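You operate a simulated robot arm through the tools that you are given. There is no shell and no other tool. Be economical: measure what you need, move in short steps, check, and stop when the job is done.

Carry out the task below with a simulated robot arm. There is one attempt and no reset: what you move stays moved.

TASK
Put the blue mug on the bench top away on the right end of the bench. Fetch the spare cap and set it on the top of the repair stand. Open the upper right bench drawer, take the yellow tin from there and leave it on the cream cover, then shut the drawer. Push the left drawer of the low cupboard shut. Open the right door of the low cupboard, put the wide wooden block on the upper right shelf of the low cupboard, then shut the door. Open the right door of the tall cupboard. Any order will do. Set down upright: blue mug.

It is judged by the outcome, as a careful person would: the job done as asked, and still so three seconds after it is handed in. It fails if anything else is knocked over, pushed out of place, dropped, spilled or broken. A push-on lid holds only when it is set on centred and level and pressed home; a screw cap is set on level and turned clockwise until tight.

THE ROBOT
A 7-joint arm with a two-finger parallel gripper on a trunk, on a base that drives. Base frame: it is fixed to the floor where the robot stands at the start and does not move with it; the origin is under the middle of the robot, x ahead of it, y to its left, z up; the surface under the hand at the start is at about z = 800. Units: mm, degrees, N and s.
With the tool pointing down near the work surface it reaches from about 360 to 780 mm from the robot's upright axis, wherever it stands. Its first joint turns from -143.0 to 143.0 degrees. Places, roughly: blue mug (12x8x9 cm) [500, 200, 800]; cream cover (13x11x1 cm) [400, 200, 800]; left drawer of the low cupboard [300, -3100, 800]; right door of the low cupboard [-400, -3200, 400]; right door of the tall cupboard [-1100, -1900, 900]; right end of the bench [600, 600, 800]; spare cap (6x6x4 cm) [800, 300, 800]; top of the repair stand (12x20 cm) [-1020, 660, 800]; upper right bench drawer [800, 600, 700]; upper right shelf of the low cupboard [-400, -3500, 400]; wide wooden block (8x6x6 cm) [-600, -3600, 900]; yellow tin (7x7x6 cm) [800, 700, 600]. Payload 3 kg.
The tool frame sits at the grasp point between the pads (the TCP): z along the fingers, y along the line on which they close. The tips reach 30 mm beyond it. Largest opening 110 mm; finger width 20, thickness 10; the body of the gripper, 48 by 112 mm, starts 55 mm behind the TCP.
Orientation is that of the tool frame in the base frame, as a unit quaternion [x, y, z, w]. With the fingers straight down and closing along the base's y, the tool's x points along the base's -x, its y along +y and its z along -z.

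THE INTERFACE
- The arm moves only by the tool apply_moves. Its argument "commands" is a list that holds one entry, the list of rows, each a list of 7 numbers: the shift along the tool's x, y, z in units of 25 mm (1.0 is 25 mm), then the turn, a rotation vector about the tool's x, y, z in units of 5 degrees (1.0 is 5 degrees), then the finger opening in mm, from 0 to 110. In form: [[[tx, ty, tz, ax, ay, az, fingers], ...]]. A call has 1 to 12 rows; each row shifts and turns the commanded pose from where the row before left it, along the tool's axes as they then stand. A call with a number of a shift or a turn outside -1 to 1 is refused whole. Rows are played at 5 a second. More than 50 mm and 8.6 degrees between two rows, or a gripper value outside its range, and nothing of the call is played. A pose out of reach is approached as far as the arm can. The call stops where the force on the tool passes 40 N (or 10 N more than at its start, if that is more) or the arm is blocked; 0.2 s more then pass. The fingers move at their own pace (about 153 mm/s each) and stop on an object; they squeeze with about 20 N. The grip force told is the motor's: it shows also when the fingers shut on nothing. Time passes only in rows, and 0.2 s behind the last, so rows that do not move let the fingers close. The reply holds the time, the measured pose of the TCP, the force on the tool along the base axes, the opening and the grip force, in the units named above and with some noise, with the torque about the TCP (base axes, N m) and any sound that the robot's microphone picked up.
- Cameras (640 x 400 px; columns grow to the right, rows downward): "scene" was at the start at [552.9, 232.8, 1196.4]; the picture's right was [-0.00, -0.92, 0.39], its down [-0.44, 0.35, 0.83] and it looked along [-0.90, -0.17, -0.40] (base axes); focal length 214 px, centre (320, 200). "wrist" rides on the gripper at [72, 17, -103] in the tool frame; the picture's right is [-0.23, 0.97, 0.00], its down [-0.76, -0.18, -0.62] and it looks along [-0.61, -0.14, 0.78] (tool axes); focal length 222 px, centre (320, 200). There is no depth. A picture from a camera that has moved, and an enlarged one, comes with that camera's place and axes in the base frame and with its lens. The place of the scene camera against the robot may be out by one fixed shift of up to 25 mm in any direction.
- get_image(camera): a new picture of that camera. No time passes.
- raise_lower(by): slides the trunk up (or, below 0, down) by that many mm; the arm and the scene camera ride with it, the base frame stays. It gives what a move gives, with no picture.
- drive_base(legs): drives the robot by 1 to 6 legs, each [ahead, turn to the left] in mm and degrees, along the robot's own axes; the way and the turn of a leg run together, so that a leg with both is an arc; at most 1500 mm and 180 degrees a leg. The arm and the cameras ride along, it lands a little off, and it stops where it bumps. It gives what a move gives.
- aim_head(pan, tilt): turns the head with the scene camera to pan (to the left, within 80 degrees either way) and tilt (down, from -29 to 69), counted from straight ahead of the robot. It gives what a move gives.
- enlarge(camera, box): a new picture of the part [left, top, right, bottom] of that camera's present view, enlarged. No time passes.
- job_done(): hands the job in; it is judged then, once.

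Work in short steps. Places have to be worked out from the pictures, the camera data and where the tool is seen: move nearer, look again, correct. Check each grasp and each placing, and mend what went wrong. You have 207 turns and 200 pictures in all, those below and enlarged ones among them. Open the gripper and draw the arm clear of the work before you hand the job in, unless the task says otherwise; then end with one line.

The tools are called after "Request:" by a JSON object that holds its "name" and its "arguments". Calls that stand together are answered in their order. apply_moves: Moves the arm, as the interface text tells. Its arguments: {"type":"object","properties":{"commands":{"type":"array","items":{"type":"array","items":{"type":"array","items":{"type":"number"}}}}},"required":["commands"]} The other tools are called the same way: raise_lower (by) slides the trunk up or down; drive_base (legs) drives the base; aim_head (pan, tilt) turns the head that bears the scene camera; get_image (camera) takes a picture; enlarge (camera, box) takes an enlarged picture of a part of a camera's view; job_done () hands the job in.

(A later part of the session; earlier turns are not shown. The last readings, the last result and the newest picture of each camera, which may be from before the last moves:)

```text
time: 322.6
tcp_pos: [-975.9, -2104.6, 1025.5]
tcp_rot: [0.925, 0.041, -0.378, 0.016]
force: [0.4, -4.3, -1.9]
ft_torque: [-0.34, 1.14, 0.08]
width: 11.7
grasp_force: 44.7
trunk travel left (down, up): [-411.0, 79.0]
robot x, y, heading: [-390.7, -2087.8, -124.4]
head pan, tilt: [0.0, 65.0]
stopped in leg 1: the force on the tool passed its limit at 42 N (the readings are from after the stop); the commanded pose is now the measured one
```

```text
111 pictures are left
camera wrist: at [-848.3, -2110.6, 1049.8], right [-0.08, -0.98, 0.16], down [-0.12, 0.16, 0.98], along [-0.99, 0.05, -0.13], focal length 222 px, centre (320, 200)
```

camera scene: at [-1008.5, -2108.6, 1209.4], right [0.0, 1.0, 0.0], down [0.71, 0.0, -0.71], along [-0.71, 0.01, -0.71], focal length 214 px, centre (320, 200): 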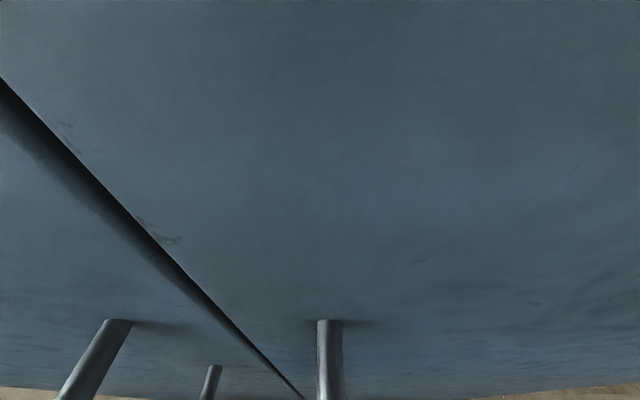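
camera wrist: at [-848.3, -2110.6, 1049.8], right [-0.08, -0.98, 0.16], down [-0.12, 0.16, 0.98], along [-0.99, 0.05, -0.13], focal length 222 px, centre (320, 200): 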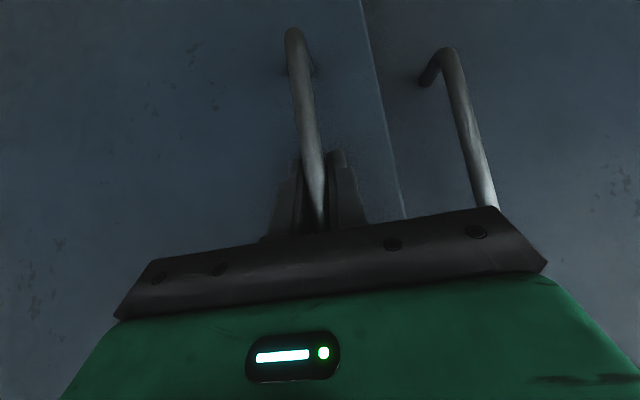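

The door is moving with the hand. I continue the arc in steps.

Request:
{"name": "drive_base", "arguments": {"legs": [[-138, 10]]}}

Request:
{"name": "drive_base", "arguments": {"legs": [[-138, 10]]}}

Request:
{"name": "drive_base", "arguments": {"legs": [[-138, 10]]}}

Request:
{"name": "get_image", "arguments": {"camera": "wrist"}}

```text
time: 323.8
tcp_pos: [-920.2, -2093.3, 1025.9]
tcp_rot: [0.921, 0.098, -0.374, 0.038]
force: [2.1, -8.2, 2.6]
ft_torque: [-0.54, 1.12, 0.01]
width: 12.0
grasp_force: 44.9
trunk travel left (down, up): [-411.0, 79.0]
robot x, y, heading: [-348.1, -2007.4, -118.7]
head pan, tilt: [0.0, 65.0]
stopped in leg 1: the force on the tool passed its limit at 43 N (the readings are from after the stop); the commanded pose is now the measured one
```

```text
time: 325.0
tcp_pos: [-863.9, -2072.6, 1025.5]
tcp_rot: [0.915, 0.154, -0.369, 0.061]
force: [1.6, -2.8, 4.5]
ft_torque: [-0.6, 1.05, 0.07]
width: 11.7
grasp_force: 45.5
trunk travel left (down, up): [-411.0, 79.0]
robot x, y, heading: [-308.1, -1919.4, -112.6]
head pan, tilt: [0.0, 65.0]
stopped in leg 1: the force on the tool passed its limit at 46 N (the readings are from after the stop); the commanded pose is now the measured one
```

```text
time: 326.4
tcp_pos: [-788.0, -2030.7, 1026.2]
tcp_rot: [0.899, 0.228, -0.362, 0.092]
force: [-20.2, 27.2, -7.8]
ft_torque: [-0.96, 0.65, 0.27]
width: 12.0
grasp_force: 45.1
trunk travel left (down, up): [-411.0, 79.0]
robot x, y, heading: [-270.7, -1787.7, -104.5]
head pan, tilt: [0.0, 65.0]
stopped in leg 1: the force on the tool passed its limit at 57 N (the readings are from after the stop); the commanded pose is now the measured one
```

```text
110 pictures are left
camera wrist: at [-670.7, -1986.1, 1050.8], right [0.32, -0.93, 0.16], down [-0.19, 0.1, 0.98], along [-0.93, -0.34, -0.14], focal length 222 px, centre (320, 200)
```

wrist: 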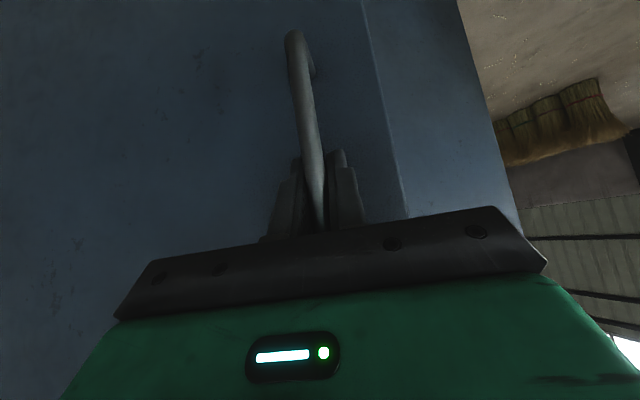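

The door is about 28° open and tracking well (hinge refined to y≈-1626). I continue with a slight heading correction.

Request:
{"name": "drive_base", "arguments": {"legs": [[-140, 11]]}}

Request:
{"name": "drive_base", "arguments": {"legs": [[-140, 11]]}}

Request:
{"name": "drive_base", "arguments": {"legs": [[-140, 10]]}}

```text
time: 327.4
tcp_pos: [-769.0, -2016.2, 1026.3]
tcp_rot: [0.895, 0.246, -0.359, 0.098]
force: [-13.9, 15.5, 4.4]
ft_torque: [-0.74, 0.73, 0.25]
width: 11.7
grasp_force: 45.4
trunk travel left (down, up): [-411.0, 79.0]
robot x, y, heading: [-264.8, -1750.8, -102.1]
head pan, tilt: [0.0, 65.0]
stopped in leg 1: the force on the tool passed its limit at 69 N (the readings are from after the stop); the commanded pose is now the measured one
```

```text
time: 328.3
tcp_pos: [-747.9, -1998.2, 1026.8]
tcp_rot: [0.89, 0.265, -0.355, 0.103]
force: [-13.6, 12.3, 7.9]
ft_torque: [-0.79, 0.71, 0.21]
width: 11.8
grasp_force: 45.3
trunk travel left (down, up): [-411.0, 79.0]
robot x, y, heading: [-255.2, -1709.0, -99.8]
head pan, tilt: [0.0, 65.0]
stopped in leg 1: the force on the tool passed its limit at 70 N (the readings are from after the stop); the commanded pose is now the measured one
```

```text
time: 329.3
tcp_pos: [-724.8, -1977.0, 1026.9]
tcp_rot: [0.884, 0.287, -0.351, 0.112]
force: [-10.4, 6.4, 9.8]
ft_torque: [-0.73, 0.54, 0.19]
width: 11.9
grasp_force: 45.0
trunk travel left (down, up): [-411.0, 79.0]
robot x, y, heading: [-251.0, -1665.2, -97.2]
head pan, tilt: [0.0, 65.0]
stopped in leg 1: the force on the tool passed its limit at 53 N (the readings are from after the stop); the commanded pose is now the measured one
```

The base path is drifting off the arc. I continue with the arm instead: each row goes 25 mm back with a 3° yaw about the vertical.

Request:
{"name": "apply_moves", "arguments": {"commands": [[[0.7, -0.11, -0.7, -0.417, 0, -0.417, 0], [0.7, -0.11, -0.7, -0.417, 0, -0.417, 0], [0.7, -0.11, -0.7, -0.417, 0, -0.417, 0], [0.7, -0.11, -0.7, -0.417, 0, -0.417, 0], [0.7, -0.11, -0.7, -0.417, 0, -0.417, 0], [0.7, -0.11, -0.7, -0.417, 0, -0.417, 0]]]}}

```text
time: 330.5
tcp_pos: [-686.7, -1932.2, 1051.6]
tcp_rot: [0.843, 0.396, -0.327, 0.158]
force: [7.5, -7.1, -14.8]
ft_torque: [1.03, -0.21, -0.21]
width: 11.7
grasp_force: 45.2
out of reach, approached as far as the arm can: row 2, 3, 4, 5, 6
trunk travel left (down, up): [-411.0, 79.0]
robot x, y, heading: [-251.3, -1664.0, -97.0]
head pan, tilt: [0.0, 65.0]
stopped in row 6: the force on the tool passed its limit at 50 N (the readings are from after the stop); the commanded pose is now the measured one
```

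The door is about 45° open and the arm is at its limit here. I release and back off; then I'll push the door further from its inner side.

Request:
{"name": "apply_moves", "arguments": {"commands": [[[0, 0, 0, 0, 0, 0, 50], [0, 0, 0, 0, 0, 0, 60], [0, 0, -1, 0, 0, 0, 70], [0, 0, -1, 0, 0, 0, 80], [0, 0, -1, 0, 0, 0, 80], [0, 0, -1, 0, 0, 0, 80], [0, 0, -1, 0, 0, 0, 80]]]}}

Request:
{"name": "aim_head", "arguments": {"pan": 0, "tilt": -20}}

Request:
{"name": "get_image", "arguments": {"camera": "scene"}}

```text
time: 332.1
tcp_pos: [-677.4, -1918.2, 1106.5]
tcp_rot: [0.843, 0.395, -0.328, 0.159]
force: [0.7, 0.2, -0.1]
ft_torque: [-0.01, 0.01, 0.01]
width: 80.1
grasp_force: 0.1
out of reach, approached as far as the arm can: row 3, 4, 5, 6, 7
trunk travel left (down, up): [-411.0, 79.0]
robot x, y, heading: [-248.8, -1659.6, -97.1]
head pan, tilt: [0.0, 65.0]
```

```text
time: 333.7
tcp_pos: [-675.9, -1918.7, 1106.7]
tcp_rot: [0.842, 0.397, -0.328, 0.16]
force: [-0.2, -0.7, -0.2]
ft_torque: [0.0, 0.05, 0.02]
width: 80.0
grasp_force: 0.1
trunk travel left (down, up): [-411.0, 79.0]
robot x, y, heading: [-251.9, -1662.8, -97.0]
head pan, tilt: [0.0, -20.0]
```

```text
109 pictures are left
camera scene: at [-715.5, -1961.8, 1260.8], right [-0.77, 0.64, -0.01], down [0.3, 0.35, -0.89], along [-0.56, -0.69, -0.46], focal length 214 px, centre (320, 200)
```

scene: 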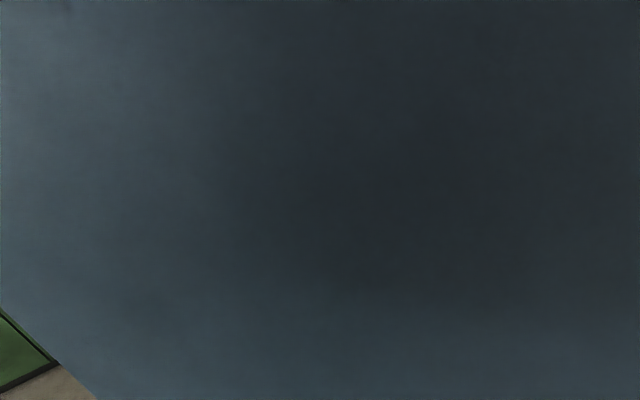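

The hand is now above the bar's top and free. I reverse away from the door, then bring the tool to pointing down and swing the arm forward.

Request:
{"name": "drive_base", "arguments": {"legs": [[-200, 0]]}}

Request:
{"name": "apply_moves", "arguments": {"commands": [[[0, 0, 0, 0, 1, 0, 80], [0, 0, 0, 0, 1, 0, 80], [0, 0, 0, 0, 1, 0, 80], [0, 0, 0, 0, 1, 0, 80], [0, 0, 0, 0, 1, 0, 80], [0, 0, 0, 0, 1, 0, 80], [0, 0, 0, 0, 1, 0, 80], [0, 0, 0, 0, 1, 0, 80], [0, 0, 0, 0, 0.6, 0, 80]]]}}

```text
time: 335.3
tcp_pos: [-650.9, -1719.3, 1106.0]
tcp_rot: [0.843, 0.396, -0.328, 0.16]
force: [0.3, -0.8, -0.1]
ft_torque: [0.02, 0.0, -0.03]
width: 80.2
grasp_force: 0.1
trunk travel left (down, up): [-411.0, 79.0]
robot x, y, heading: [-223.9, -1467.9, -97.2]
head pan, tilt: [0.0, -20.0]
```

```text
time: 337.3
tcp_pos: [-651.2, -1718.7, 1106.7]
tcp_rot: [0.904, 0.427, 0.004, 0.003]
force: [0.1, 0.0, -0.4]
ft_torque: [-0.01, 0.01, -0.01]
width: 80.0
grasp_force: 0.0
trunk travel left (down, up): [-411.0, 79.0]
robot x, y, heading: [-227.1, -1463.8, -97.2]
head pan, tilt: [0.0, -20.0]
```

I move the hand around to straight ahead of the robot, then square its yaw.

Request:
{"name": "apply_moves", "arguments": {"commands": [[[0.28, 0.977, 0, 0, 0, 0, 20], [0.28, 0.977, 0, 0, 0, 0, 0], [0.28, 0.977, 0, 0, 0, 0, 0], [0.28, 0.977, 0, 0, 0, 0, 0], [0.28, 0.977, 0, 0, 0, 0, 0], [0.28, 0.977, 0, 0, 0, 0, 0], [0.28, 0.977, 0, 0, 0, 0, 0], [0.28, 0.977, 0, 0, 0, 0, 0], [0.28, 0.977, 0, 0, 0, 0, 0], [0.28, 0.977, 0, 0, 0, 0, 0], [0.28, 0.977, 0, 0, 0, 0, 0], [0.28, 0.977, 0, 0, 0, 0, 0]]]}}

Request:
{"name": "apply_moves", "arguments": {"commands": [[[0.28, 0.977, 0, 0, 0, 0, 0], [0.28, 0.977, 0, 0, 0, 0, 0], [0.28, 0.977, 0, 0, 0, 0, 0], [0.28, 0.977, 0, 0, 0, 0, 0], [0, 0, 0, 0, 0, -1, 0], [0, 0, 0, 0, 0, -1, 0], [0, 0, 0, 0, 0, -1, 0], [0, 0, 0, 0, 0, -1, 0], [0, 0, 0, 0, 0, -1, 0], [0, 0, 0, 0, 0, -1, 0], [0, 0, 0, 0, 0, -0.5, 0]]]}}

Request:
{"name": "drive_base", "arguments": {"legs": [[1000, 7]]}}

Request:
{"name": "aim_head", "arguments": {"pan": 0, "tilt": -29}}

Request:
{"name": "get_image", "arguments": {"camera": "scene"}}

```text
time: 339.9
tcp_pos: [-371.4, -1839.2, 1109.5]
tcp_rot: [0.904, 0.427, 0.004, 0.003]
force: [0.1, 0.6, -0.7]
ft_torque: [0.03, -0.02, -0.03]
width: 0.0
grasp_force: 19.8
trunk travel left (down, up): [-411.0, 79.0]
robot x, y, heading: [-228.5, -1463.2, -97.0]
head pan, tilt: [0.0, -20.0]
```

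```text
time: 342.3
tcp_pos: [-279.2, -1880.4, 1111.1]
tcp_rot: [0.748, 0.664, 0.003, 0.005]
force: [-0.2, 0.3, 0.8]
ft_torque: [0.02, 0.03, 0.01]
width: 0.0
grasp_force: 19.8
trunk travel left (down, up): [-411.0, 79.0]
robot x, y, heading: [-225.5, -1460.7, -97.0]
head pan, tilt: [0.0, -20.0]
```

```text
time: 347.5
tcp_pos: [-285.9, -2885.3, 1110.2]
tcp_rot: [0.705, 0.709, 0.003, 0.005]
force: [0.6, -0.2, -0.6]
ft_torque: [0.02, -0.01, 0.03]
width: 0.1
grasp_force: 20.0
trunk travel left (down, up): [-411.0, 79.0]
robot x, y, heading: [-287.2, -2463.7, -90.2]
head pan, tilt: [0.0, -20.0]
```

```text
time: 348.2
tcp_pos: [-286.2, -2885.9, 1111.0]
tcp_rot: [0.705, 0.709, 0.003, 0.005]
force: [-0.7, -0.2, 0.4]
ft_torque: [0.0, -0.03, 0.0]
width: 0.0
grasp_force: 19.4
trunk travel left (down, up): [-411.0, 79.0]
robot x, y, heading: [-285.6, -2467.0, -89.9]
head pan, tilt: [0.0, -28.6]
```

```text
108 pictures are left
camera scene: at [-282.3, -3029.8, 1194.8], right [-1.0, -0.01, -0.01], down [0.0, 0.88, -0.48], along [0.01, -0.48, -0.88], focal length 214 px, centre (320, 200)
```

scene: 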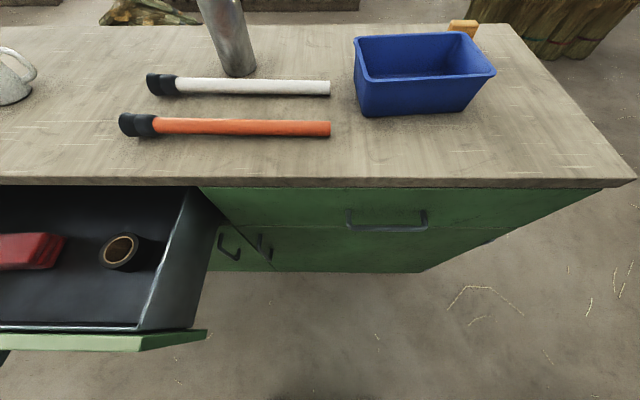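

I have a good view of the low cupboard for later. Now I turn so the arm points along the inner side of the half-open door, and look.

Request:
{"name": "drive_base", "arguments": {"legs": [[0, -129]]}}

Request:
{"name": "aim_head", "arguments": {"pan": -60, "tilt": -15}}

Request:
{"name": "get_image", "arguments": {"camera": "scene"}}

Request:
{"name": "aim_head", "arguments": {"pan": 0, "tilt": -29}}

Request:
{"name": "get_image", "arguments": {"camera": "scene"}}

```text
time: 352.8
tcp_pos: [-678.4, -2332.9, 1112.1]
tcp_rot: [0.988, -0.156, -0.002, 0.007]
force: [0.2, 2.2, -0.2]
ft_torque: [-0.16, 0.06, -0.05]
width: 0.0
grasp_force: 20.0
trunk travel left (down, up): [-411.0, 79.0]
robot x, y, heading: [-297.8, -2529.5, 162.2]
head pan, tilt: [0.0, -28.6]
stopped in leg 1: the robot was blocked; the commanded pose is now the measured one
```

```text
time: 354.1
tcp_pos: [-678.9, -2335.0, 1111.4]
tcp_rot: [0.988, -0.156, -0.001, 0.006]
force: [0.8, -0.5, -0.5]
ft_torque: [0.0, 0.01, 0.02]
width: 0.1
grasp_force: 19.8
trunk travel left (down, up): [-411.0, 79.0]
robot x, y, heading: [-299.1, -2530.5, 162.1]
head pan, tilt: [-60.0, -15.0]
```

```text
107 pictures are left
camera scene: at [-780.0, -2220.9, 1221.6], right [0.16, 0.49, 0.86], down [0.99, -0.09, -0.13], along [0.01, 0.87, -0.49], focal length 214 px, centre (320, 200)
```

scene: 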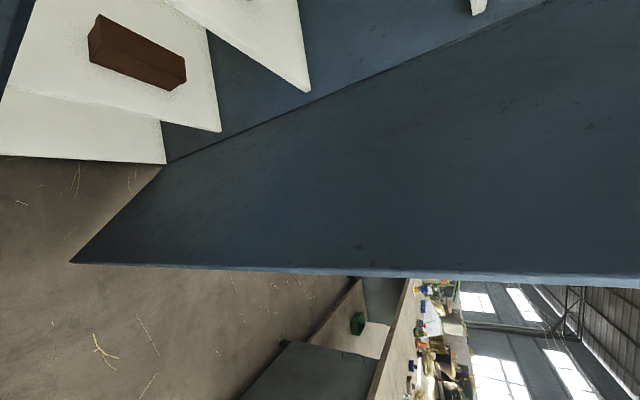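

```text
time: 355.4
tcp_pos: [-679.7, -2335.1, 1111.1]
tcp_rot: [0.988, -0.156, -0.001, 0.005]
force: [0.4, -0.8, 0.4]
ft_torque: [0.01, 0.01, -0.01]
width: 0.0
grasp_force: 19.8
trunk travel left (down, up): [-411.0, 79.0]
robot x, y, heading: [-297.7, -2527.9, 161.9]
head pan, tilt: [0.0, -28.6]
```

```text
106 pictures are left
camera scene: at [-818.4, -2281.9, 1195.7], right [0.31, 0.95, -0.01], down [0.83, -0.28, -0.48], along [-0.46, 0.14, -0.88], focal length 214 px, centre (320, 200)
```

scene: 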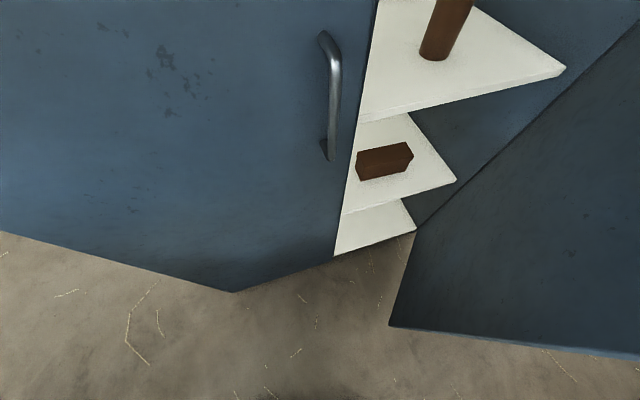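

The door stands about 47° open and its inner side is visible. I drive 150 mm closer, tuck the head, and move the hand in behind the door.

Request:
{"name": "aim_head", "arguments": {"pan": 0, "tilt": 60}}

Request:
{"name": "drive_base", "arguments": {"legs": [[150, 0]]}}

Request:
{"name": "apply_moves", "arguments": {"commands": [[[-0.35, -0.967, 0, 0, 0, 0, 0], [-0.35, -0.967, 0, 0, 0, 0, 0], [-0.35, -0.967, 0, 0, 0, 0, 0], [-0.35, -0.967, 0, 0, 0, 0, 0], [-0.35, -0.967, 0, 0, 0, 0, 0], [-0.35, -0.967, 0, 0, 0, 0, 0], [-0.35, -0.967, 0, 0, 0, 0, 0], [-0.35, -0.967, 0, 0, 0, 0, 0], [-0.35, -0.967, 0, 0, 0, 0, 0], [-0.35, -0.967, 0, 0, 0, 0, 0]]]}}

Request:
{"name": "get_image", "arguments": {"camera": "wrist"}}

```text
time: 357.1
tcp_pos: [-679.7, -2334.6, 1112.4]
tcp_rot: [0.988, -0.156, -0.002, 0.006]
force: [-0.4, -0.1, 0.1]
ft_torque: [0.01, 0.02, 0.0]
width: 0.0
grasp_force: 20.2
trunk travel left (down, up): [-411.0, 79.0]
robot x, y, heading: [-297.7, -2528.6, 162.2]
head pan, tilt: [0.0, 60.0]
```

```text
time: 358.4
tcp_pos: [-824.2, -2289.1, 1112.4]
tcp_rot: [0.988, -0.156, -0.002, 0.007]
force: [0.1, -0.7, 0.0]
ft_torque: [0.02, 0.03, 0.02]
width: 0.0
grasp_force: 20.0
trunk travel left (down, up): [-411.0, 79.0]
robot x, y, heading: [-439.8, -2480.2, 162.0]
head pan, tilt: [0.0, 60.0]
```

```text
time: 360.6
tcp_pos: [-832.2, -2030.5, 1109.5]
tcp_rot: [0.988, -0.157, -0.002, 0.006]
force: [-0.5, 0.0, -0.3]
ft_torque: [0.0, -0.01, 0.0]
width: 0.0
grasp_force: 19.8
trunk travel left (down, up): [-411.0, 79.0]
robot x, y, heading: [-437.1, -2480.0, 162.0]
head pan, tilt: [0.0, 60.0]
```

```text
105 pictures are left
camera wrist: at [-767.5, -2067.3, 1214.6], right [-0.52, -0.86, 0.01], down [-0.67, 0.41, 0.62], along [-0.54, 0.31, -0.78], focal length 222 px, centre (320, 200)
```

wrist: 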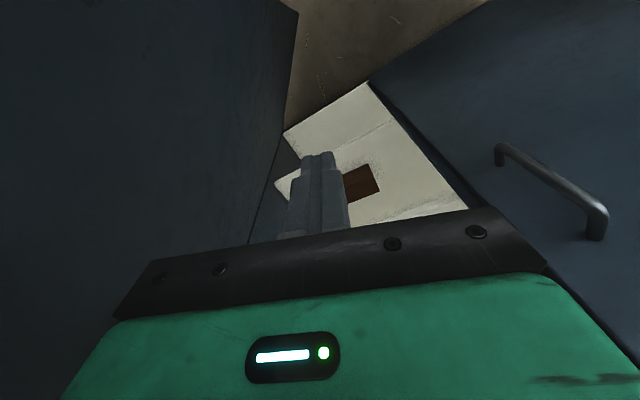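

The hand is between the door and the cupboard. I push the door outward along its arc.

Request:
{"name": "apply_moves", "arguments": {"commands": [[[0.652, -0.757, 0, 0, 0, 0, 0], [0.61, -0.792, 0, 0, 0, 0, 0], [0.566, -0.824, 0, 0, 0, 0, 0], [0.521, -0.854, 0, 0, 0, 0, 0], [0.474, -0.881, 0, 0, 0, 0, 0], [0.426, -0.905, 0, 0, 0, 0, 0], [0.376, -0.927, 0, 0, 0, 0, 0], [0.326, -0.946, 0, 0, 0, 0, 0], [0.274, -0.962, 0, 0, 0, 0, 0], [0.221, -0.975, 0, 0, 0, 0, 0], [0.169, -0.985, 0, 0, 0, 0, 0], [0.115, -0.993, 0, 0, 0, 0, 0]]]}}

Request:
{"name": "apply_moves", "arguments": {"commands": [[[0.062, -0.99, 0, 0, 0, 0, 0], [0.007, -0.99, 0, 0, 0, 0, 0], [-0.047, -0.99, 0, 0, 0, 0, 0], [-0.101, -0.99, 0, 0, 0, 0, 0]]]}}

Request:
{"name": "get_image", "arguments": {"camera": "wrist"}}

```text
time: 363.2
tcp_pos: [-636.2, -1810.3, 1106.7]
tcp_rot: [0.988, -0.156, -0.001, 0.006]
force: [0.1, 0.1, 0.5]
ft_torque: [0.02, 0.03, 0.02]
width: 0.0
grasp_force: 20.2
trunk travel left (down, up): [-411.0, 79.0]
robot x, y, heading: [-439.7, -2480.6, 162.1]
head pan, tilt: [0.0, 60.0]
```

```text
time: 364.2
tcp_pos: [-614.1, -1739.8, 1105.1]
tcp_rot: [0.988, -0.156, -0.002, 0.005]
force: [-0.2, 0.6, 0.8]
ft_torque: [0.01, -0.02, 0.01]
width: 0.1
grasp_force: 20.4
out of reach, approached as far as the arm can: row 4
trunk travel left (down, up): [-411.0, 79.0]
robot x, y, heading: [-441.8, -2483.1, 162.0]
head pan, tilt: [0.0, 60.0]
```

```text
104 pictures are left
camera wrist: at [-548.7, -1777.3, 1210.3], right [-0.52, -0.86, 0.01], down [-0.67, 0.41, 0.62], along [-0.54, 0.31, -0.78], focal length 222 px, centre (320, 200)
```

wrist: 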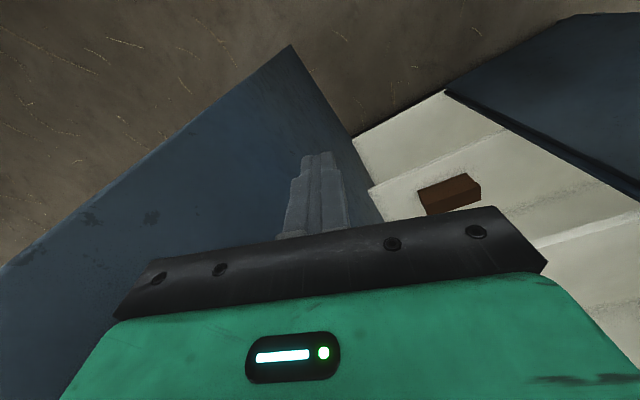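

The door swung to roughly 90° and the hand is free. I withdraw the hand toward the robot and check the door from there.

Request:
{"name": "apply_moves", "arguments": {"commands": [[[0.3, 1, 0, 0, 0, 0, 0], [0.3, 1, 0, 0, 0, 0, 0], [0.5, 1, 0, 0, 0, 0, 0], [0.5, 1, 0, 0, 0, 0, 0], [0.5, 1, 0, 0, 0, 0, 0], [0.5, 1, 0, 0, 0, 0, 0], [0.5, 1, 0, 0, 0, 0, 0], [0.6, 1, 0, 0, 0, 0, 0], [0.6, 1, 0, 0, 0, 0, 0], [0.6, 1, 0, 0, 0, 0, 0], [0.6, 1, 0, 0, 0, 0, 0], [0.6, 1, 0, 0, 0, 0, 0]]]}}

Request:
{"name": "aim_head", "arguments": {"pan": -60, "tilt": -10}}

Request:
{"name": "get_image", "arguments": {"camera": "scene"}}

```text
time: 366.8
tcp_pos: [-561.6, -2072.9, 1108.7]
tcp_rot: [0.988, -0.156, -0.002, 0.006]
force: [-0.3, -0.3, -0.5]
ft_torque: [-0.03, -0.02, -0.01]
width: 0.0
grasp_force: 19.9
trunk travel left (down, up): [-411.0, 79.0]
robot x, y, heading: [-440.1, -2482.9, 162.1]
head pan, tilt: [0.0, 60.0]
```

```text
time: 368.2
tcp_pos: [-560.0, -2074.9, 1109.8]
tcp_rot: [0.988, -0.156, -0.002, 0.006]
force: [-0.3, 0.1, -0.2]
ft_torque: [-0.01, 0.01, -0.02]
width: 0.0
grasp_force: 19.8
trunk travel left (down, up): [-411.0, 79.0]
robot x, y, heading: [-442.6, -2480.5, 162.1]
head pan, tilt: [-60.0, -10.0]
```

```text
103 pictures are left
camera scene: at [-653.1, -1958.6, 1217.4], right [0.16, 0.48, 0.86], down [0.98, -0.16, -0.09], along [0.1, 0.86, -0.5], focal length 214 px, centre (320, 200)
```

scene: 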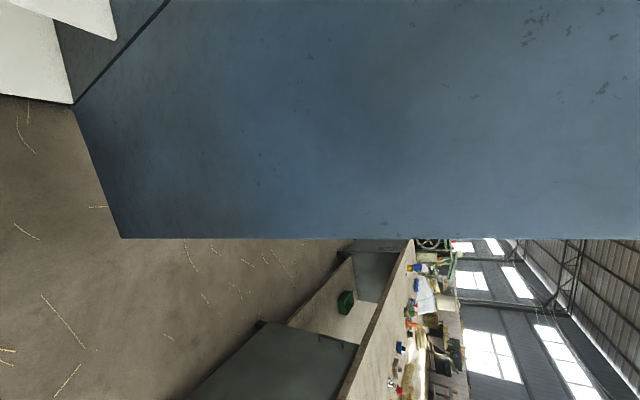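

The door stands about 94° open. Now I go to the low cupboard, in front of its open left drawer.

Request:
{"name": "drive_base", "arguments": {"legs": [[0, -162], [600, 0], [0, -90]]}}

Request:
{"name": "aim_head", "arguments": {"pan": 0, "tilt": -20}}

Request:
{"name": "get_image", "arguments": {"camera": "scene"}}

```text
time: 382.4
tcp_pos: [-188.9, -2717.6, 1110.6]
tcp_rot: [0.702, 0.712, 0.004, 0.004]
force: [-0.5, 0.4, -0.5]
ft_torque: [-0.03, -0.05, -0.01]
width: 0.0
grasp_force: 19.5
trunk travel left (down, up): [-411.0, 79.0]
robot x, y, heading: [197.0, -2475.0, -88.4]
head pan, tilt: [-60.0, -10.0]
```

```text
time: 383.6
tcp_pos: [-189.7, -2717.4, 1108.8]
tcp_rot: [0.702, 0.712, 0.003, 0.005]
force: [-0.8, 0.4, 0.0]
ft_torque: [0.04, 0.01, 0.0]
width: 0.0
grasp_force: 20.0
trunk travel left (down, up): [-411.0, 79.0]
robot x, y, heading: [198.2, -2474.5, -88.7]
head pan, tilt: [0.0, -20.0]
```

```text
102 pictures are left
camera scene: at [-184.3, -2850.3, 1184.9], right [-1.0, -0.01, -0.01], down [-0.01, 0.94, -0.34], along [0.01, -0.34, -0.94], focal length 214 px, centre (320, 200)
```

scene: 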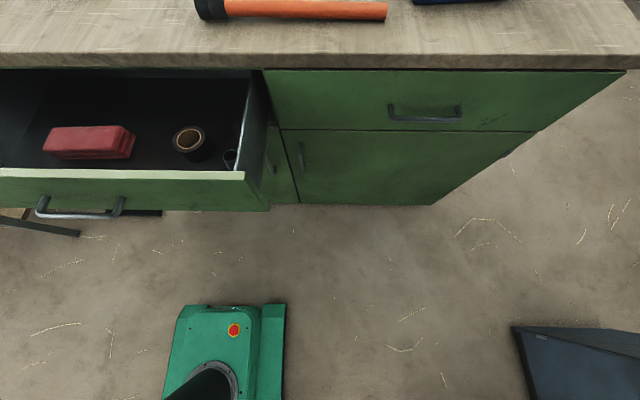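

I see the open drawer with its handle around x≈195, and the front near y≈-2990. I back off a bit, bring the hand ahead, pitch it 45° and will push the front beside the handle.

Request:
{"name": "drive_base", "arguments": {"legs": [[-150, 0]]}}

Request:
{"name": "apply_moves", "arguments": {"commands": [[[-0.75, 1, 0, 0, 0, 0, 0], [-0.75, 1, 0, 0, 0, 0, 0], [-0.75, 1, 0, 0, 0, 0, 0], [-0.75, 1, 0, 0, 0, 0, 0], [-0.75, 1, 0, 0, 0, 0, 0], [-0.75, 1, 0, 0, 0, 0, 0], [-0.75, 1, 0, 0, 0, 0, 0], [-0.75, 1, 0, 0, 0, 0, 0], [-0.75, 1, 0, 0, 0, 0, 0], [-0.75, 1, 0, 0, 0, 0, 0], [-0.75, 1, 0, 0, 0, 0, 0]]]}}

Request:
{"name": "apply_moves", "arguments": {"commands": [[[0, 0, 0, 0, -1, 0, 0], [0, 0, 0, 0, -1, 0, 0], [0, 0, 0, 0, -1, 0, 0], [0, 0, 0, 0, -1, 0, 0], [0, 0, 0, 0, -1, 0, 0], [0, 0, 0, 0, -1, 0, 0], [0, 0, 0, 0, -1, 0, 0], [0, 0, 0, 0, -1, 0, 0], [0, 0, 0, 0, -1, 0, 0]]]}}

Request:
{"name": "aim_head", "arguments": {"pan": 0, "tilt": 0}}

Request:
{"name": "get_image", "arguments": {"camera": "scene"}}

Request:
{"name": "get_image", "arguments": {"camera": "wrist"}}

```text
time: 385.0
tcp_pos: [-192.5, -2564.7, 1109.1]
tcp_rot: [0.701, 0.713, 0.004, 0.005]
force: [-0.3, -0.3, -1.3]
ft_torque: [0.07, 0.0, 0.02]
width: 0.0
grasp_force: 20.0
trunk travel left (down, up): [-411.0, 79.0]
robot x, y, heading: [195.6, -2320.6, -88.7]
head pan, tilt: [0.0, -20.0]
```

```text
time: 387.4
tcp_pos: [85.5, -2767.3, 1114.1]
tcp_rot: [0.702, 0.712, 0.005, 0.005]
force: [-0.7, 0.1, 0.1]
ft_torque: [-0.02, -0.02, 0.01]
width: 0.1
grasp_force: 20.3
trunk travel left (down, up): [-411.0, 79.0]
robot x, y, heading: [195.3, -2317.5, -88.5]
head pan, tilt: [0.0, -20.0]
```

```text
time: 389.4
tcp_pos: [81.1, -2782.6, 1121.2]
tcp_rot: [0.67, 0.678, -0.207, 0.218]
force: [0.5, -0.6, -0.6]
ft_torque: [-0.03, -0.01, -0.01]
width: 0.1
grasp_force: 20.0
out of reach, approached as far as the arm can: row 7, 8, 9
trunk travel left (down, up): [-411.0, 79.0]
robot x, y, heading: [195.6, -2317.5, -88.7]
head pan, tilt: [0.0, -20.0]
```

```text
time: 390.3
tcp_pos: [80.2, -2782.5, 1120.5]
tcp_rot: [0.671, 0.678, -0.207, 0.218]
force: [1.3, -0.2, 0.6]
ft_torque: [0.03, 0.0, -0.01]
width: 0.0
grasp_force: 19.8
trunk travel left (down, up): [-411.0, 79.0]
robot x, y, heading: [193.2, -2321.4, -88.6]
head pan, tilt: [0.0, 0.0]
```

```text
101 pictures are left
camera scene: at [83.0, -2842.6, 1237.9], right [-1.0, -0.02, -0.01], down [-0.01, 0.82, -0.57], along [0.02, -0.57, -0.82], focal length 214 px, centre (320, 200)
```

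scene: 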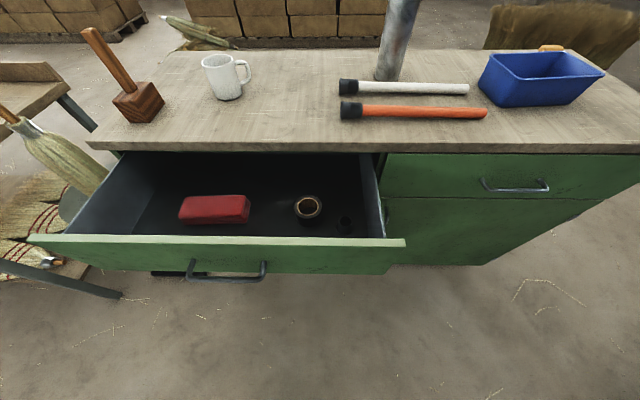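

```text
100 pictures are left
camera wrist: at [95.2, -2661.9, 1165.7], right [0.97, -0.17, 0.14], down [-0.18, -0.27, 0.94], along [-0.12, -0.95, -0.29], focal length 222 px, centre (320, 200)
```

wrist: 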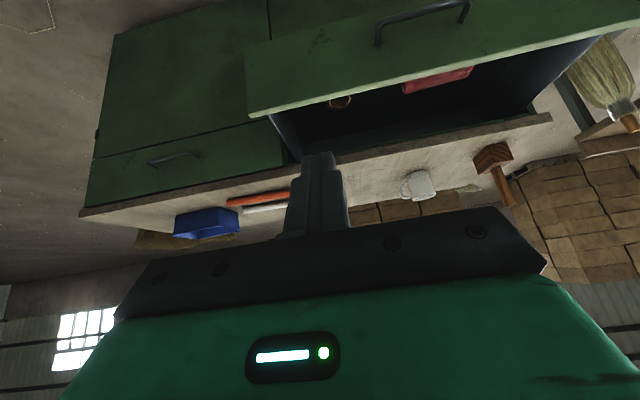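

The drawer front is at y≈-2993 with the handle around x≈255. I shift to x≈130, lower so the tips meet the front at z≈800, and approach by driving.

Request:
{"name": "apply_moves", "arguments": {"commands": [[[0, 1, 0, 0, 0, 0, 0], [0, 1, 0, 0, 0, 0, 0]]]}}

Request:
{"name": "raise_lower", "arguments": {"by": -296}}

Request:
{"name": "drive_base", "arguments": {"legs": [[150, 0]]}}

Request:
{"name": "get_image", "arguments": {"camera": "wrist"}}

```text
time: 390.9
tcp_pos: [121.2, -2790.6, 1129.8]
tcp_rot: [0.671, 0.679, -0.205, 0.218]
force: [-0.3, 0.6, 0.3]
ft_torque: [0.0, -0.04, 0.02]
width: 0.0
grasp_force: 20.1
out of reach, approached as far as the arm can: row 1, 2
trunk travel left (down, up): [-411.0, 79.0]
robot x, y, heading: [199.0, -2324.6, -88.3]
head pan, tilt: [0.0, 0.0]
```

```text
time: 393.8
tcp_pos: [121.3, -2789.4, 834.2]
tcp_rot: [0.671, 0.679, -0.206, 0.217]
force: [0.6, -0.4, 0.1]
ft_torque: [0.01, -0.02, -0.01]
width: 0.0
grasp_force: 20.4
trunk travel left (down, up): [-115.0, 375.0]
robot x, y, heading: [196.0, -2322.3, -88.7]
head pan, tilt: [0.0, 0.0]
```

```text
time: 395.2
tcp_pos: [125.9, -2941.4, 834.1]
tcp_rot: [0.671, 0.679, -0.206, 0.217]
force: [-0.5, 0.1, -0.7]
ft_torque: [0.01, -0.03, 0.02]
width: 0.0
grasp_force: 20.1
trunk travel left (down, up): [-115.0, 375.0]
robot x, y, heading: [200.1, -2472.9, -88.6]
head pan, tilt: [0.0, 0.0]
```

```text
99 pictures are left
camera wrist: at [141.1, -2822.9, 878.2], right [0.98, -0.17, 0.14], down [-0.19, -0.27, 0.94], along [-0.12, -0.95, -0.3], focal length 222 px, centre (320, 200)
```

wrist: 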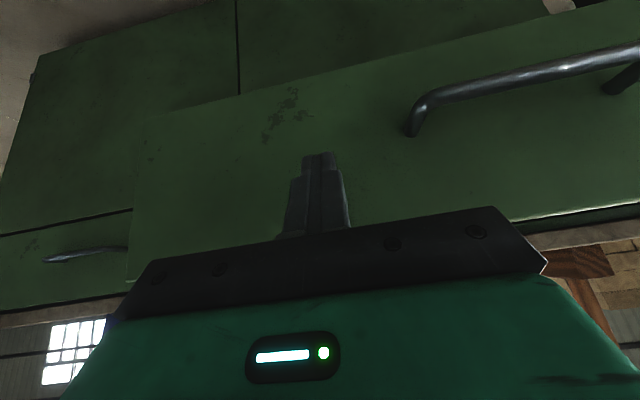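

The fingertips face the panel clear of the handle. I push by driving forward.

Request:
{"name": "drive_base", "arguments": {"legs": [[120, 0]]}}

Request:
{"name": "drive_base", "arguments": {"legs": [[90, 0]]}}

Request:
{"name": "get_image", "arguments": {"camera": "scene"}}

```text
time: 396.4
tcp_pos: [129.8, -3062.3, 834.7]
tcp_rot: [0.671, 0.679, -0.206, 0.218]
force: [-0.4, -1.0, 0.4]
ft_torque: [-0.01, 0.0, 0.0]
width: 0.0
grasp_force: 19.9
trunk travel left (down, up): [-115.0, 375.0]
robot x, y, heading: [202.3, -2593.8, -88.6]
head pan, tilt: [0.0, 0.0]
```

```text
time: 397.6
tcp_pos: [131.0, -3155.2, 834.5]
tcp_rot: [0.671, 0.678, -0.206, 0.218]
force: [-0.3, 0.0, -0.1]
ft_torque: [-0.02, -0.03, -0.01]
width: 0.0
grasp_force: 19.8
trunk travel left (down, up): [-115.0, 375.0]
robot x, y, heading: [205.3, -2684.8, -88.7]
head pan, tilt: [0.0, 0.0]
```

```text
98 pictures are left
camera scene: at [133.5, -3215.2, 950.9], right [-1.0, -0.01, -0.01], down [-0.01, 0.82, -0.57], along [0.02, -0.57, -0.82], focal length 214 px, centre (320, 200)
```

scene: 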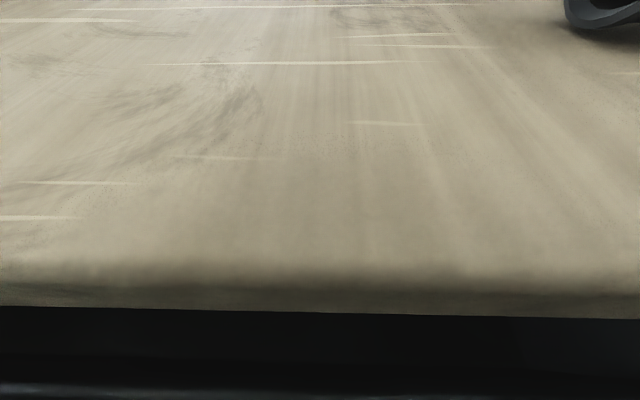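

The drawer follows but is still open by some centimetres. I tuck the head and push until it stops.

Request:
{"name": "aim_head", "arguments": {"pan": 0, "tilt": 60}}

Request:
{"name": "drive_base", "arguments": {"legs": [[40, 0]]}}

Request:
{"name": "drive_base", "arguments": {"legs": [[40, 0]]}}

Request:
{"name": "get_image", "arguments": {"camera": "wrist"}}

```text
time: 398.9
tcp_pos: [131.0, -3154.0, 836.1]
tcp_rot: [0.671, 0.678, -0.205, 0.217]
force: [-0.2, -0.2, -0.3]
ft_torque: [0.0, 0.01, 0.0]
width: 0.2
grasp_force: 19.7
trunk travel left (down, up): [-115.0, 375.0]
robot x, y, heading: [204.6, -2684.3, -88.6]
head pan, tilt: [0.0, 60.0]
```

```text
time: 399.7
tcp_pos: [131.0, -3194.6, 833.9]
tcp_rot: [0.671, 0.679, -0.205, 0.218]
force: [0.3, -0.4, 0.8]
ft_torque: [0.01, 0.01, 0.02]
width: 0.0
grasp_force: 20.0
trunk travel left (down, up): [-115.0, 375.0]
robot x, y, heading: [207.4, -2724.2, -89.1]
head pan, tilt: [0.0, 60.0]
```

```text
time: 400.5
tcp_pos: [131.3, -3205.1, 833.4]
tcp_rot: [0.672, 0.68, -0.203, 0.212]
force: [0.6, 20.4, 4.5]
ft_torque: [0.27, 0.01, -0.04]
width: 0.0
grasp_force: 20.0
trunk travel left (down, up): [-115.0, 375.0]
robot x, y, heading: [202.3, -2744.0, -88.7]
head pan, tilt: [0.0, 60.0]
stopped in leg 1: the force on the tool passed its limit at 81 N (the readings are from after the stop); the commanded pose is now the measured one
```

```text
97 pictures are left
camera wrist: at [147.3, -3086.4, 879.8], right [0.97, -0.18, 0.14], down [-0.18, -0.28, 0.94], along [-0.13, -0.94, -0.31], focal length 222 px, centre (320, 200)
```

wrist: 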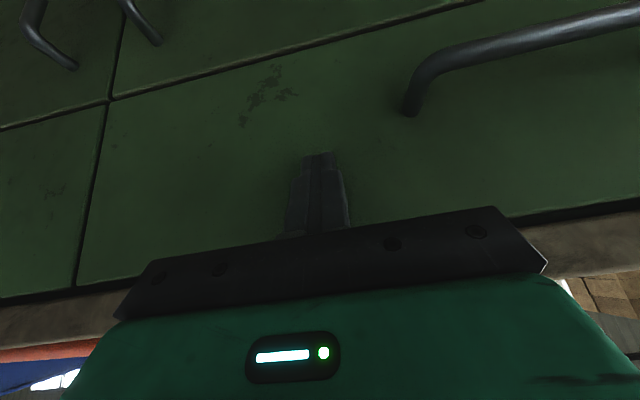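

The left drawer is flush shut. I back away and look at the right door and its handle.

Request:
{"name": "drive_base", "arguments": {"legs": [[-330, 0]]}}

Request:
{"name": "aim_head", "arguments": {"pan": -25, "tilt": -10}}

Request:
{"name": "get_image", "arguments": {"camera": "scene"}}

Request:
{"name": "get_image", "arguments": {"camera": "wrist"}}

```text
time: 402.7
tcp_pos: [122.7, -2874.1, 834.9]
tcp_rot: [0.674, 0.678, -0.203, 0.212]
force: [0.1, -0.7, -0.2]
ft_torque: [-0.02, -0.03, -0.01]
width: 0.0
grasp_force: 19.8
trunk travel left (down, up): [-115.0, 375.0]
robot x, y, heading: [197.6, -2409.5, -88.9]
head pan, tilt: [0.0, 60.0]
```

```text
time: 404.1
tcp_pos: [124.0, -2874.3, 834.7]
tcp_rot: [0.674, 0.678, -0.203, 0.211]
force: [0.2, -0.5, -0.4]
ft_torque: [0.0, -0.02, 0.02]
width: 0.0
grasp_force: 19.9
trunk travel left (down, up): [-115.0, 375.0]
robot x, y, heading: [197.8, -2409.9, -88.8]
head pan, tilt: [-25.0, -10.0]
```

```text
96 pictures are left
camera scene: at [90.1, -2941.7, 969.1], right [-0.91, 0.23, 0.34], down [-0.07, 0.73, -0.68], along [-0.4, -0.65, -0.65], focal length 214 px, centre (320, 200)
```

scene: 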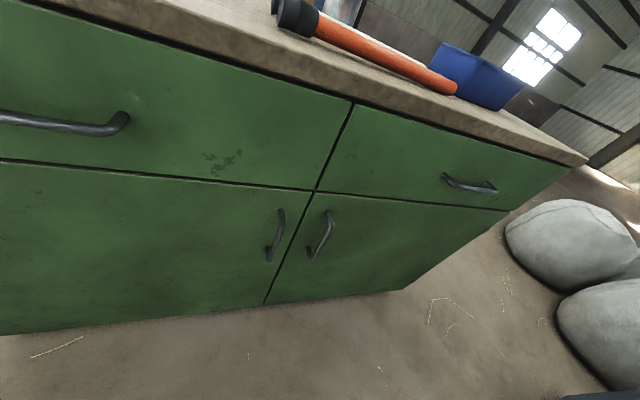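

```text
95 pictures are left
camera wrist: at [138.8, -2755.1, 880.1], right [0.97, -0.18, 0.14], down [-0.18, -0.28, 0.94], along [-0.13, -0.94, -0.31], focal length 222 px, centre (320, 200)
```

wrist: 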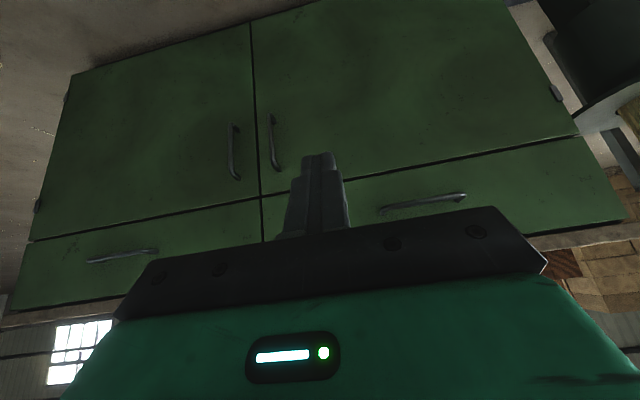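

The right door's handle bar is about x -105, y -3178, z 507–647, with its hinge near x≈-740. I drive so that reversing straight will pull the handle along its chord, with heading ≈ -78°.

Request:
{"name": "drive_base", "arguments": {"legs": [[0, -60], [408, 0], [0, 71.3]]}}

Request:
{"name": "raise_lower", "arguments": {"by": -110}}

Request:
{"name": "get_image", "arguments": {"camera": "wrist"}}

```text
time: 411.4
tcp_pos: [-367.7, -3030.8, 834.7]
tcp_rot: [0.774, 0.561, -0.232, 0.179]
force: [-1.2, 0.2, 0.0]
ft_torque: [-0.01, -0.03, -0.01]
width: 0.0
grasp_force: 20.4
trunk travel left (down, up): [-115.0, 375.0]
robot x, y, heading: [-156.1, -2609.0, -107.4]
head pan, tilt: [-25.0, -10.0]
stopped in leg 3: the robot was blocked; the commanded pose is now the measured one
```

```text
time: 412.8
tcp_pos: [-366.5, -3030.9, 726.8]
tcp_rot: [0.773, 0.562, -0.233, 0.18]
force: [-0.5, 0.2, -1.1]
ft_torque: [-0.01, 0.01, -0.01]
width: 0.0
grasp_force: 19.9
trunk travel left (down, up): [-5.0, 485.0]
robot x, y, heading: [-158.7, -2608.2, -107.8]
head pan, tilt: [-25.0, -10.0]
```

```text
94 pictures are left
camera wrist: at [-315.5, -2922.9, 771.5], right [0.87, -0.47, 0.14], down [-0.27, -0.21, 0.94], along [-0.42, -0.85, -0.31], focal length 222 px, centre (320, 200)
```

wrist: 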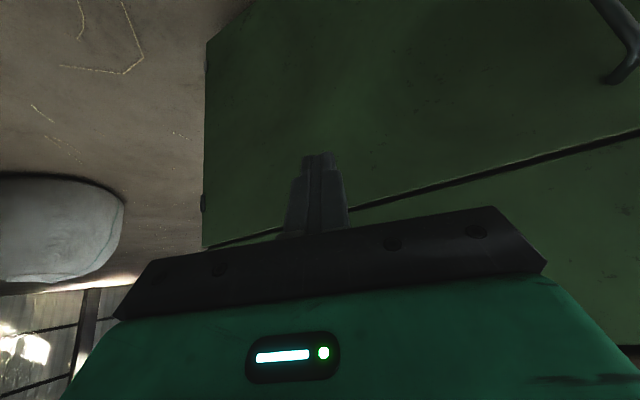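

The turn stopped early again with nothing obvious near. I simply retry the rest of the turn.

Request:
{"name": "drive_base", "arguments": {"legs": [[0, 29.8]]}}

Request:
{"name": "get_image", "arguments": {"camera": "wrist"}}

Request:
{"name": "get_image", "arguments": {"camera": "scene"}}

```text
time: 414.1
tcp_pos: [-259.6, -3069.2, 725.2]
tcp_rot: [0.696, 0.656, -0.209, 0.205]
force: [0.3, 0.6, -0.6]
ft_torque: [-0.03, 0.05, 0.01]
width: 0.0
grasp_force: 20.6
trunk travel left (down, up): [-5.0, 485.0]
robot x, y, heading: [-164.0, -2608.3, -93.6]
head pan, tilt: [-25.0, -10.0]
stopped in leg 1: the robot was blocked; the commanded pose is now the measured one
```

```text
93 pictures are left
camera wrist: at [-235.6, -2951.8, 771.5], right [0.96, -0.24, 0.14], down [-0.2, -0.27, 0.94], along [-0.19, -0.93, -0.31], focal length 222 px, centre (320, 200)
```

wrist: 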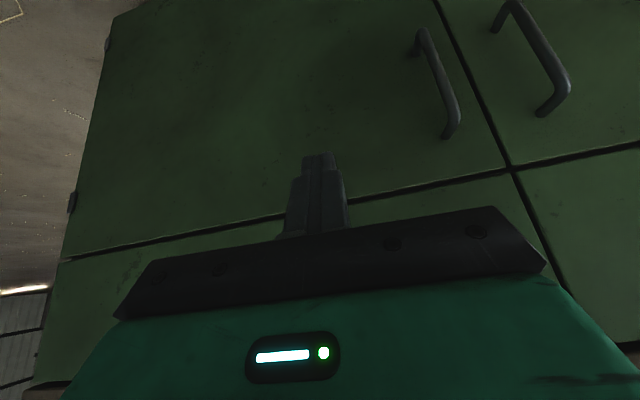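

```text
92 pictures are left
camera scene: at [-296.6, -3135.0, 859.8], right [-0.9, 0.29, 0.34], down [-0.03, 0.73, -0.68], along [-0.44, -0.62, -0.65], focal length 214 px, centre (320, 200)
```

scene: 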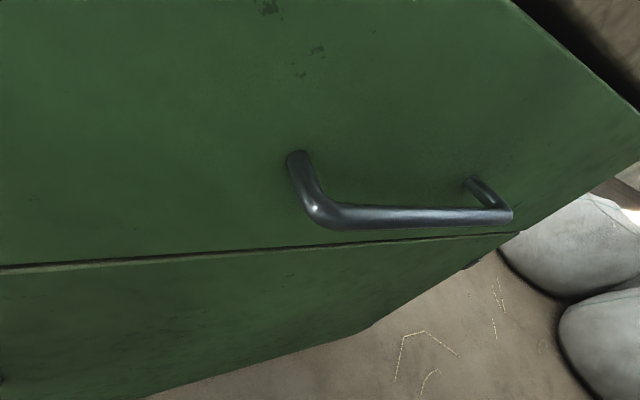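

I back off 130 mm, then finish the turn to heading ≈ -78°.

Request:
{"name": "drive_base", "arguments": {"legs": [[-130, 0], [0, 16]]}}

Request:
{"name": "aim_head", "arguments": {"pan": 0, "tilt": 65}}

```text
time: 416.3
tcp_pos: [-117.7, -2948.0, 726.3]
tcp_rot: [0.597, 0.747, -0.176, 0.233]
force: [3.0, 1.1, -0.8]
ft_torque: [-0.1, 0.17, -0.09]
width: 0.3
grasp_force: 19.9
trunk travel left (down, up): [-5.0, 485.0]
robot x, y, heading: [-164.1, -2479.5, -77.9]
head pan, tilt: [-25.0, -10.0]
```

```text
time: 417.8
tcp_pos: [-118.6, -2947.4, 726.5]
tcp_rot: [0.597, 0.747, -0.176, 0.233]
force: [1.0, -0.4, 0.6]
ft_torque: [-0.01, 0.05, 0.0]
width: 0.1
grasp_force: 20.0
trunk travel left (down, up): [-5.0, 485.0]
robot x, y, heading: [-163.3, -2476.8, -77.6]
head pan, tilt: [0.0, 65.0]
```

The tool now points at about -77°. I move down, right and forward to about 70 mm before the bar and look.

Request:
{"name": "apply_moves", "arguments": {"commands": [[[-0.27, -0.31, 0.94, 0, 0, 0, 60], [-0.27, -0.31, 0.94, 0, 0, 0, 80], [-0.27, -0.31, 0.94, 0, 0, 0, 80], [-0.27, -0.31, 0.94, 0, 0, 0, 80], [-0.27, -0.31, 0.94, 0, 0, 0, 80], [-0.27, -0.31, 0.94, 0, 0, 0, 80], [-0.27, -0.31, 0.94, 0, 0, 0, 80], [-0.27, -0.31, 0.94, 0, 0, 0, 80], [0, 0, 0, 0, -1, 0, 80], [0, 0, 0, 0, -1, 0, 80]]]}}

Request:
{"name": "get_image", "arguments": {"camera": "wrist"}}

```text
time: 420.0
tcp_pos: [-143.8, -3106.1, 599.6]
tcp_rot: [0.579, 0.724, -0.228, 0.296]
force: [-0.4, -2.1, 0.0]
ft_torque: [-0.01, 0.05, 0.0]
width: 80.0
grasp_force: 0.1
trunk travel left (down, up): [-5.0, 485.0]
robot x, y, heading: [-161.7, -2478.1, -77.8]
head pan, tilt: [0.0, 65.0]
```

```text
91 pictures are left
camera wrist: at [-155.3, -2981.8, 624.6], right [0.98, 0.06, 0.17], down [-0.16, -0.16, 0.97], along [0.08, -0.99, -0.15], focal length 222 px, centre (320, 200)
```

wrist: 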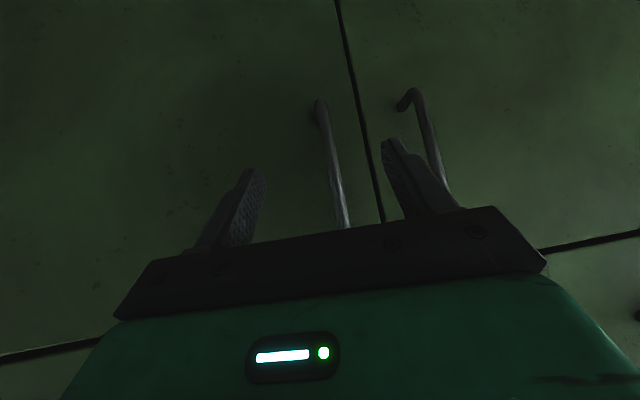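

The bar is between the fingers, slightly left, and the neighbouring handle is close. I narrow the opening to 48 and advance horizontally 70 mm, then close.

Request:
{"name": "apply_moves", "arguments": {"commands": [[[0, 0.18, 0, 0, 0, 0, 48], [-0.69, 0, 0.67, 0, 0, 0, 48], [-0.69, 0, 0.67, 0, 0, 0, 48], [-0.65, 0, 0.63, 0, 0, 0, 48], [0, 0, 0, 0, 0, 0, 0], [0, 0, 0, 0, 0, 0, 0], [0, 0, 0, 0, 0, 0, 0]]]}}

Request:
{"name": "get_image", "arguments": {"camera": "wrist"}}

```text
time: 421.6
tcp_pos: [-123.8, -3174.6, 598.9]
tcp_rot: [0.58, 0.724, -0.228, 0.295]
force: [-4.8, -0.7, -6.1]
ft_torque: [-1.09, 0.64, -0.03]
width: 11.4
grasp_force: 44.7
trunk travel left (down, up): [-5.0, 485.0]
robot x, y, heading: [-162.8, -2480.1, -77.8]
head pan, tilt: [0.0, 65.0]
```

```text
90 pictures are left
camera wrist: at [-134.9, -3049.9, 624.2], right [0.98, 0.06, 0.17], down [-0.16, -0.16, 0.97], along [0.08, -0.99, -0.15], focal length 222 px, centre (320, 200)
```

wrist: 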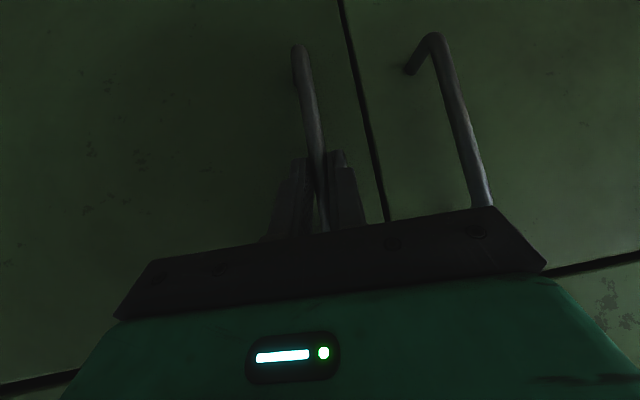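

It's gripped at 11 mm. I reverse in steps along the chord.

Request:
{"name": "drive_base", "arguments": {"legs": [[-90, 0]]}}

Request:
{"name": "drive_base", "arguments": {"legs": [[-90, 0]]}}

Request:
{"name": "drive_base", "arguments": {"legs": [[-90, 0]]}}

Request:
{"name": "get_image", "arguments": {"camera": "wrist"}}

```text
time: 422.5
tcp_pos: [-127.8, -3130.4, 600.0]
tcp_rot: [0.575, 0.727, -0.227, 0.298]
force: [0.5, -0.5, -6.0]
ft_torque: [-1.02, 0.47, 0.06]
width: 11.6
grasp_force: 45.5
trunk travel left (down, up): [-5.0, 485.0]
robot x, y, heading: [-169.2, -2433.0, -77.7]
head pan, tilt: [0.0, 65.0]
stopped in leg 1: the force on the tool passed its limit at 46 N (the readings are from after the stop); the commanded pose is now the measured one
```

```text
time: 423.6
tcp_pos: [-146.6, -3042.1, 599.9]
tcp_rot: [0.575, 0.728, -0.227, 0.297]
force: [32.4, 8.2, -4.7]
ft_torque: [0.06, 0.2, 0.61]
width: 11.8
grasp_force: 44.4
trunk travel left (down, up): [-5.0, 485.0]
robot x, y, heading: [-195.0, -2343.4, -77.6]
head pan, tilt: [0.0, 65.0]
```

```text
time: 424.6
tcp_pos: [-163.0, -2984.3, 601.7]
tcp_rot: [0.578, 0.725, -0.227, 0.297]
force: [-2.4, 0.3, -6.0]
ft_torque: [-1.06, 0.7, 0.01]
width: 11.6
grasp_force: 45.2
trunk travel left (down, up): [-5.0, 485.0]
robot x, y, heading: [-201.0, -2287.4, -77.8]
head pan, tilt: [0.0, 65.0]
stopped in leg 1: the force on the tool passed its limit at 51 N (the readings are from after the stop); the commanded pose is now the measured one
```

```text
89 pictures are left
camera wrist: at [-175.5, -2859.4, 626.3], right [0.98, 0.06, 0.17], down [-0.16, -0.16, 0.97], along [0.09, -0.99, -0.14], focal length 222 px, centre (320, 200)
```

wrist: 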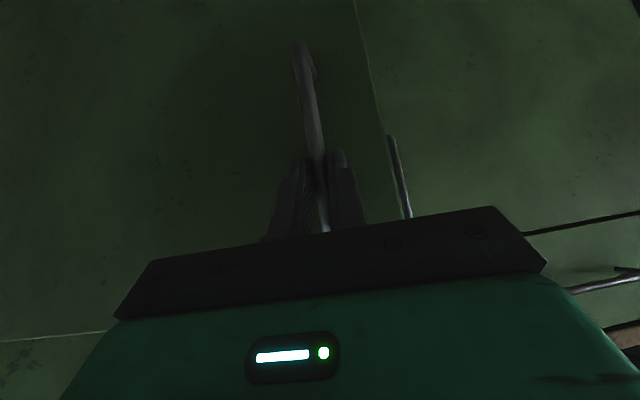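

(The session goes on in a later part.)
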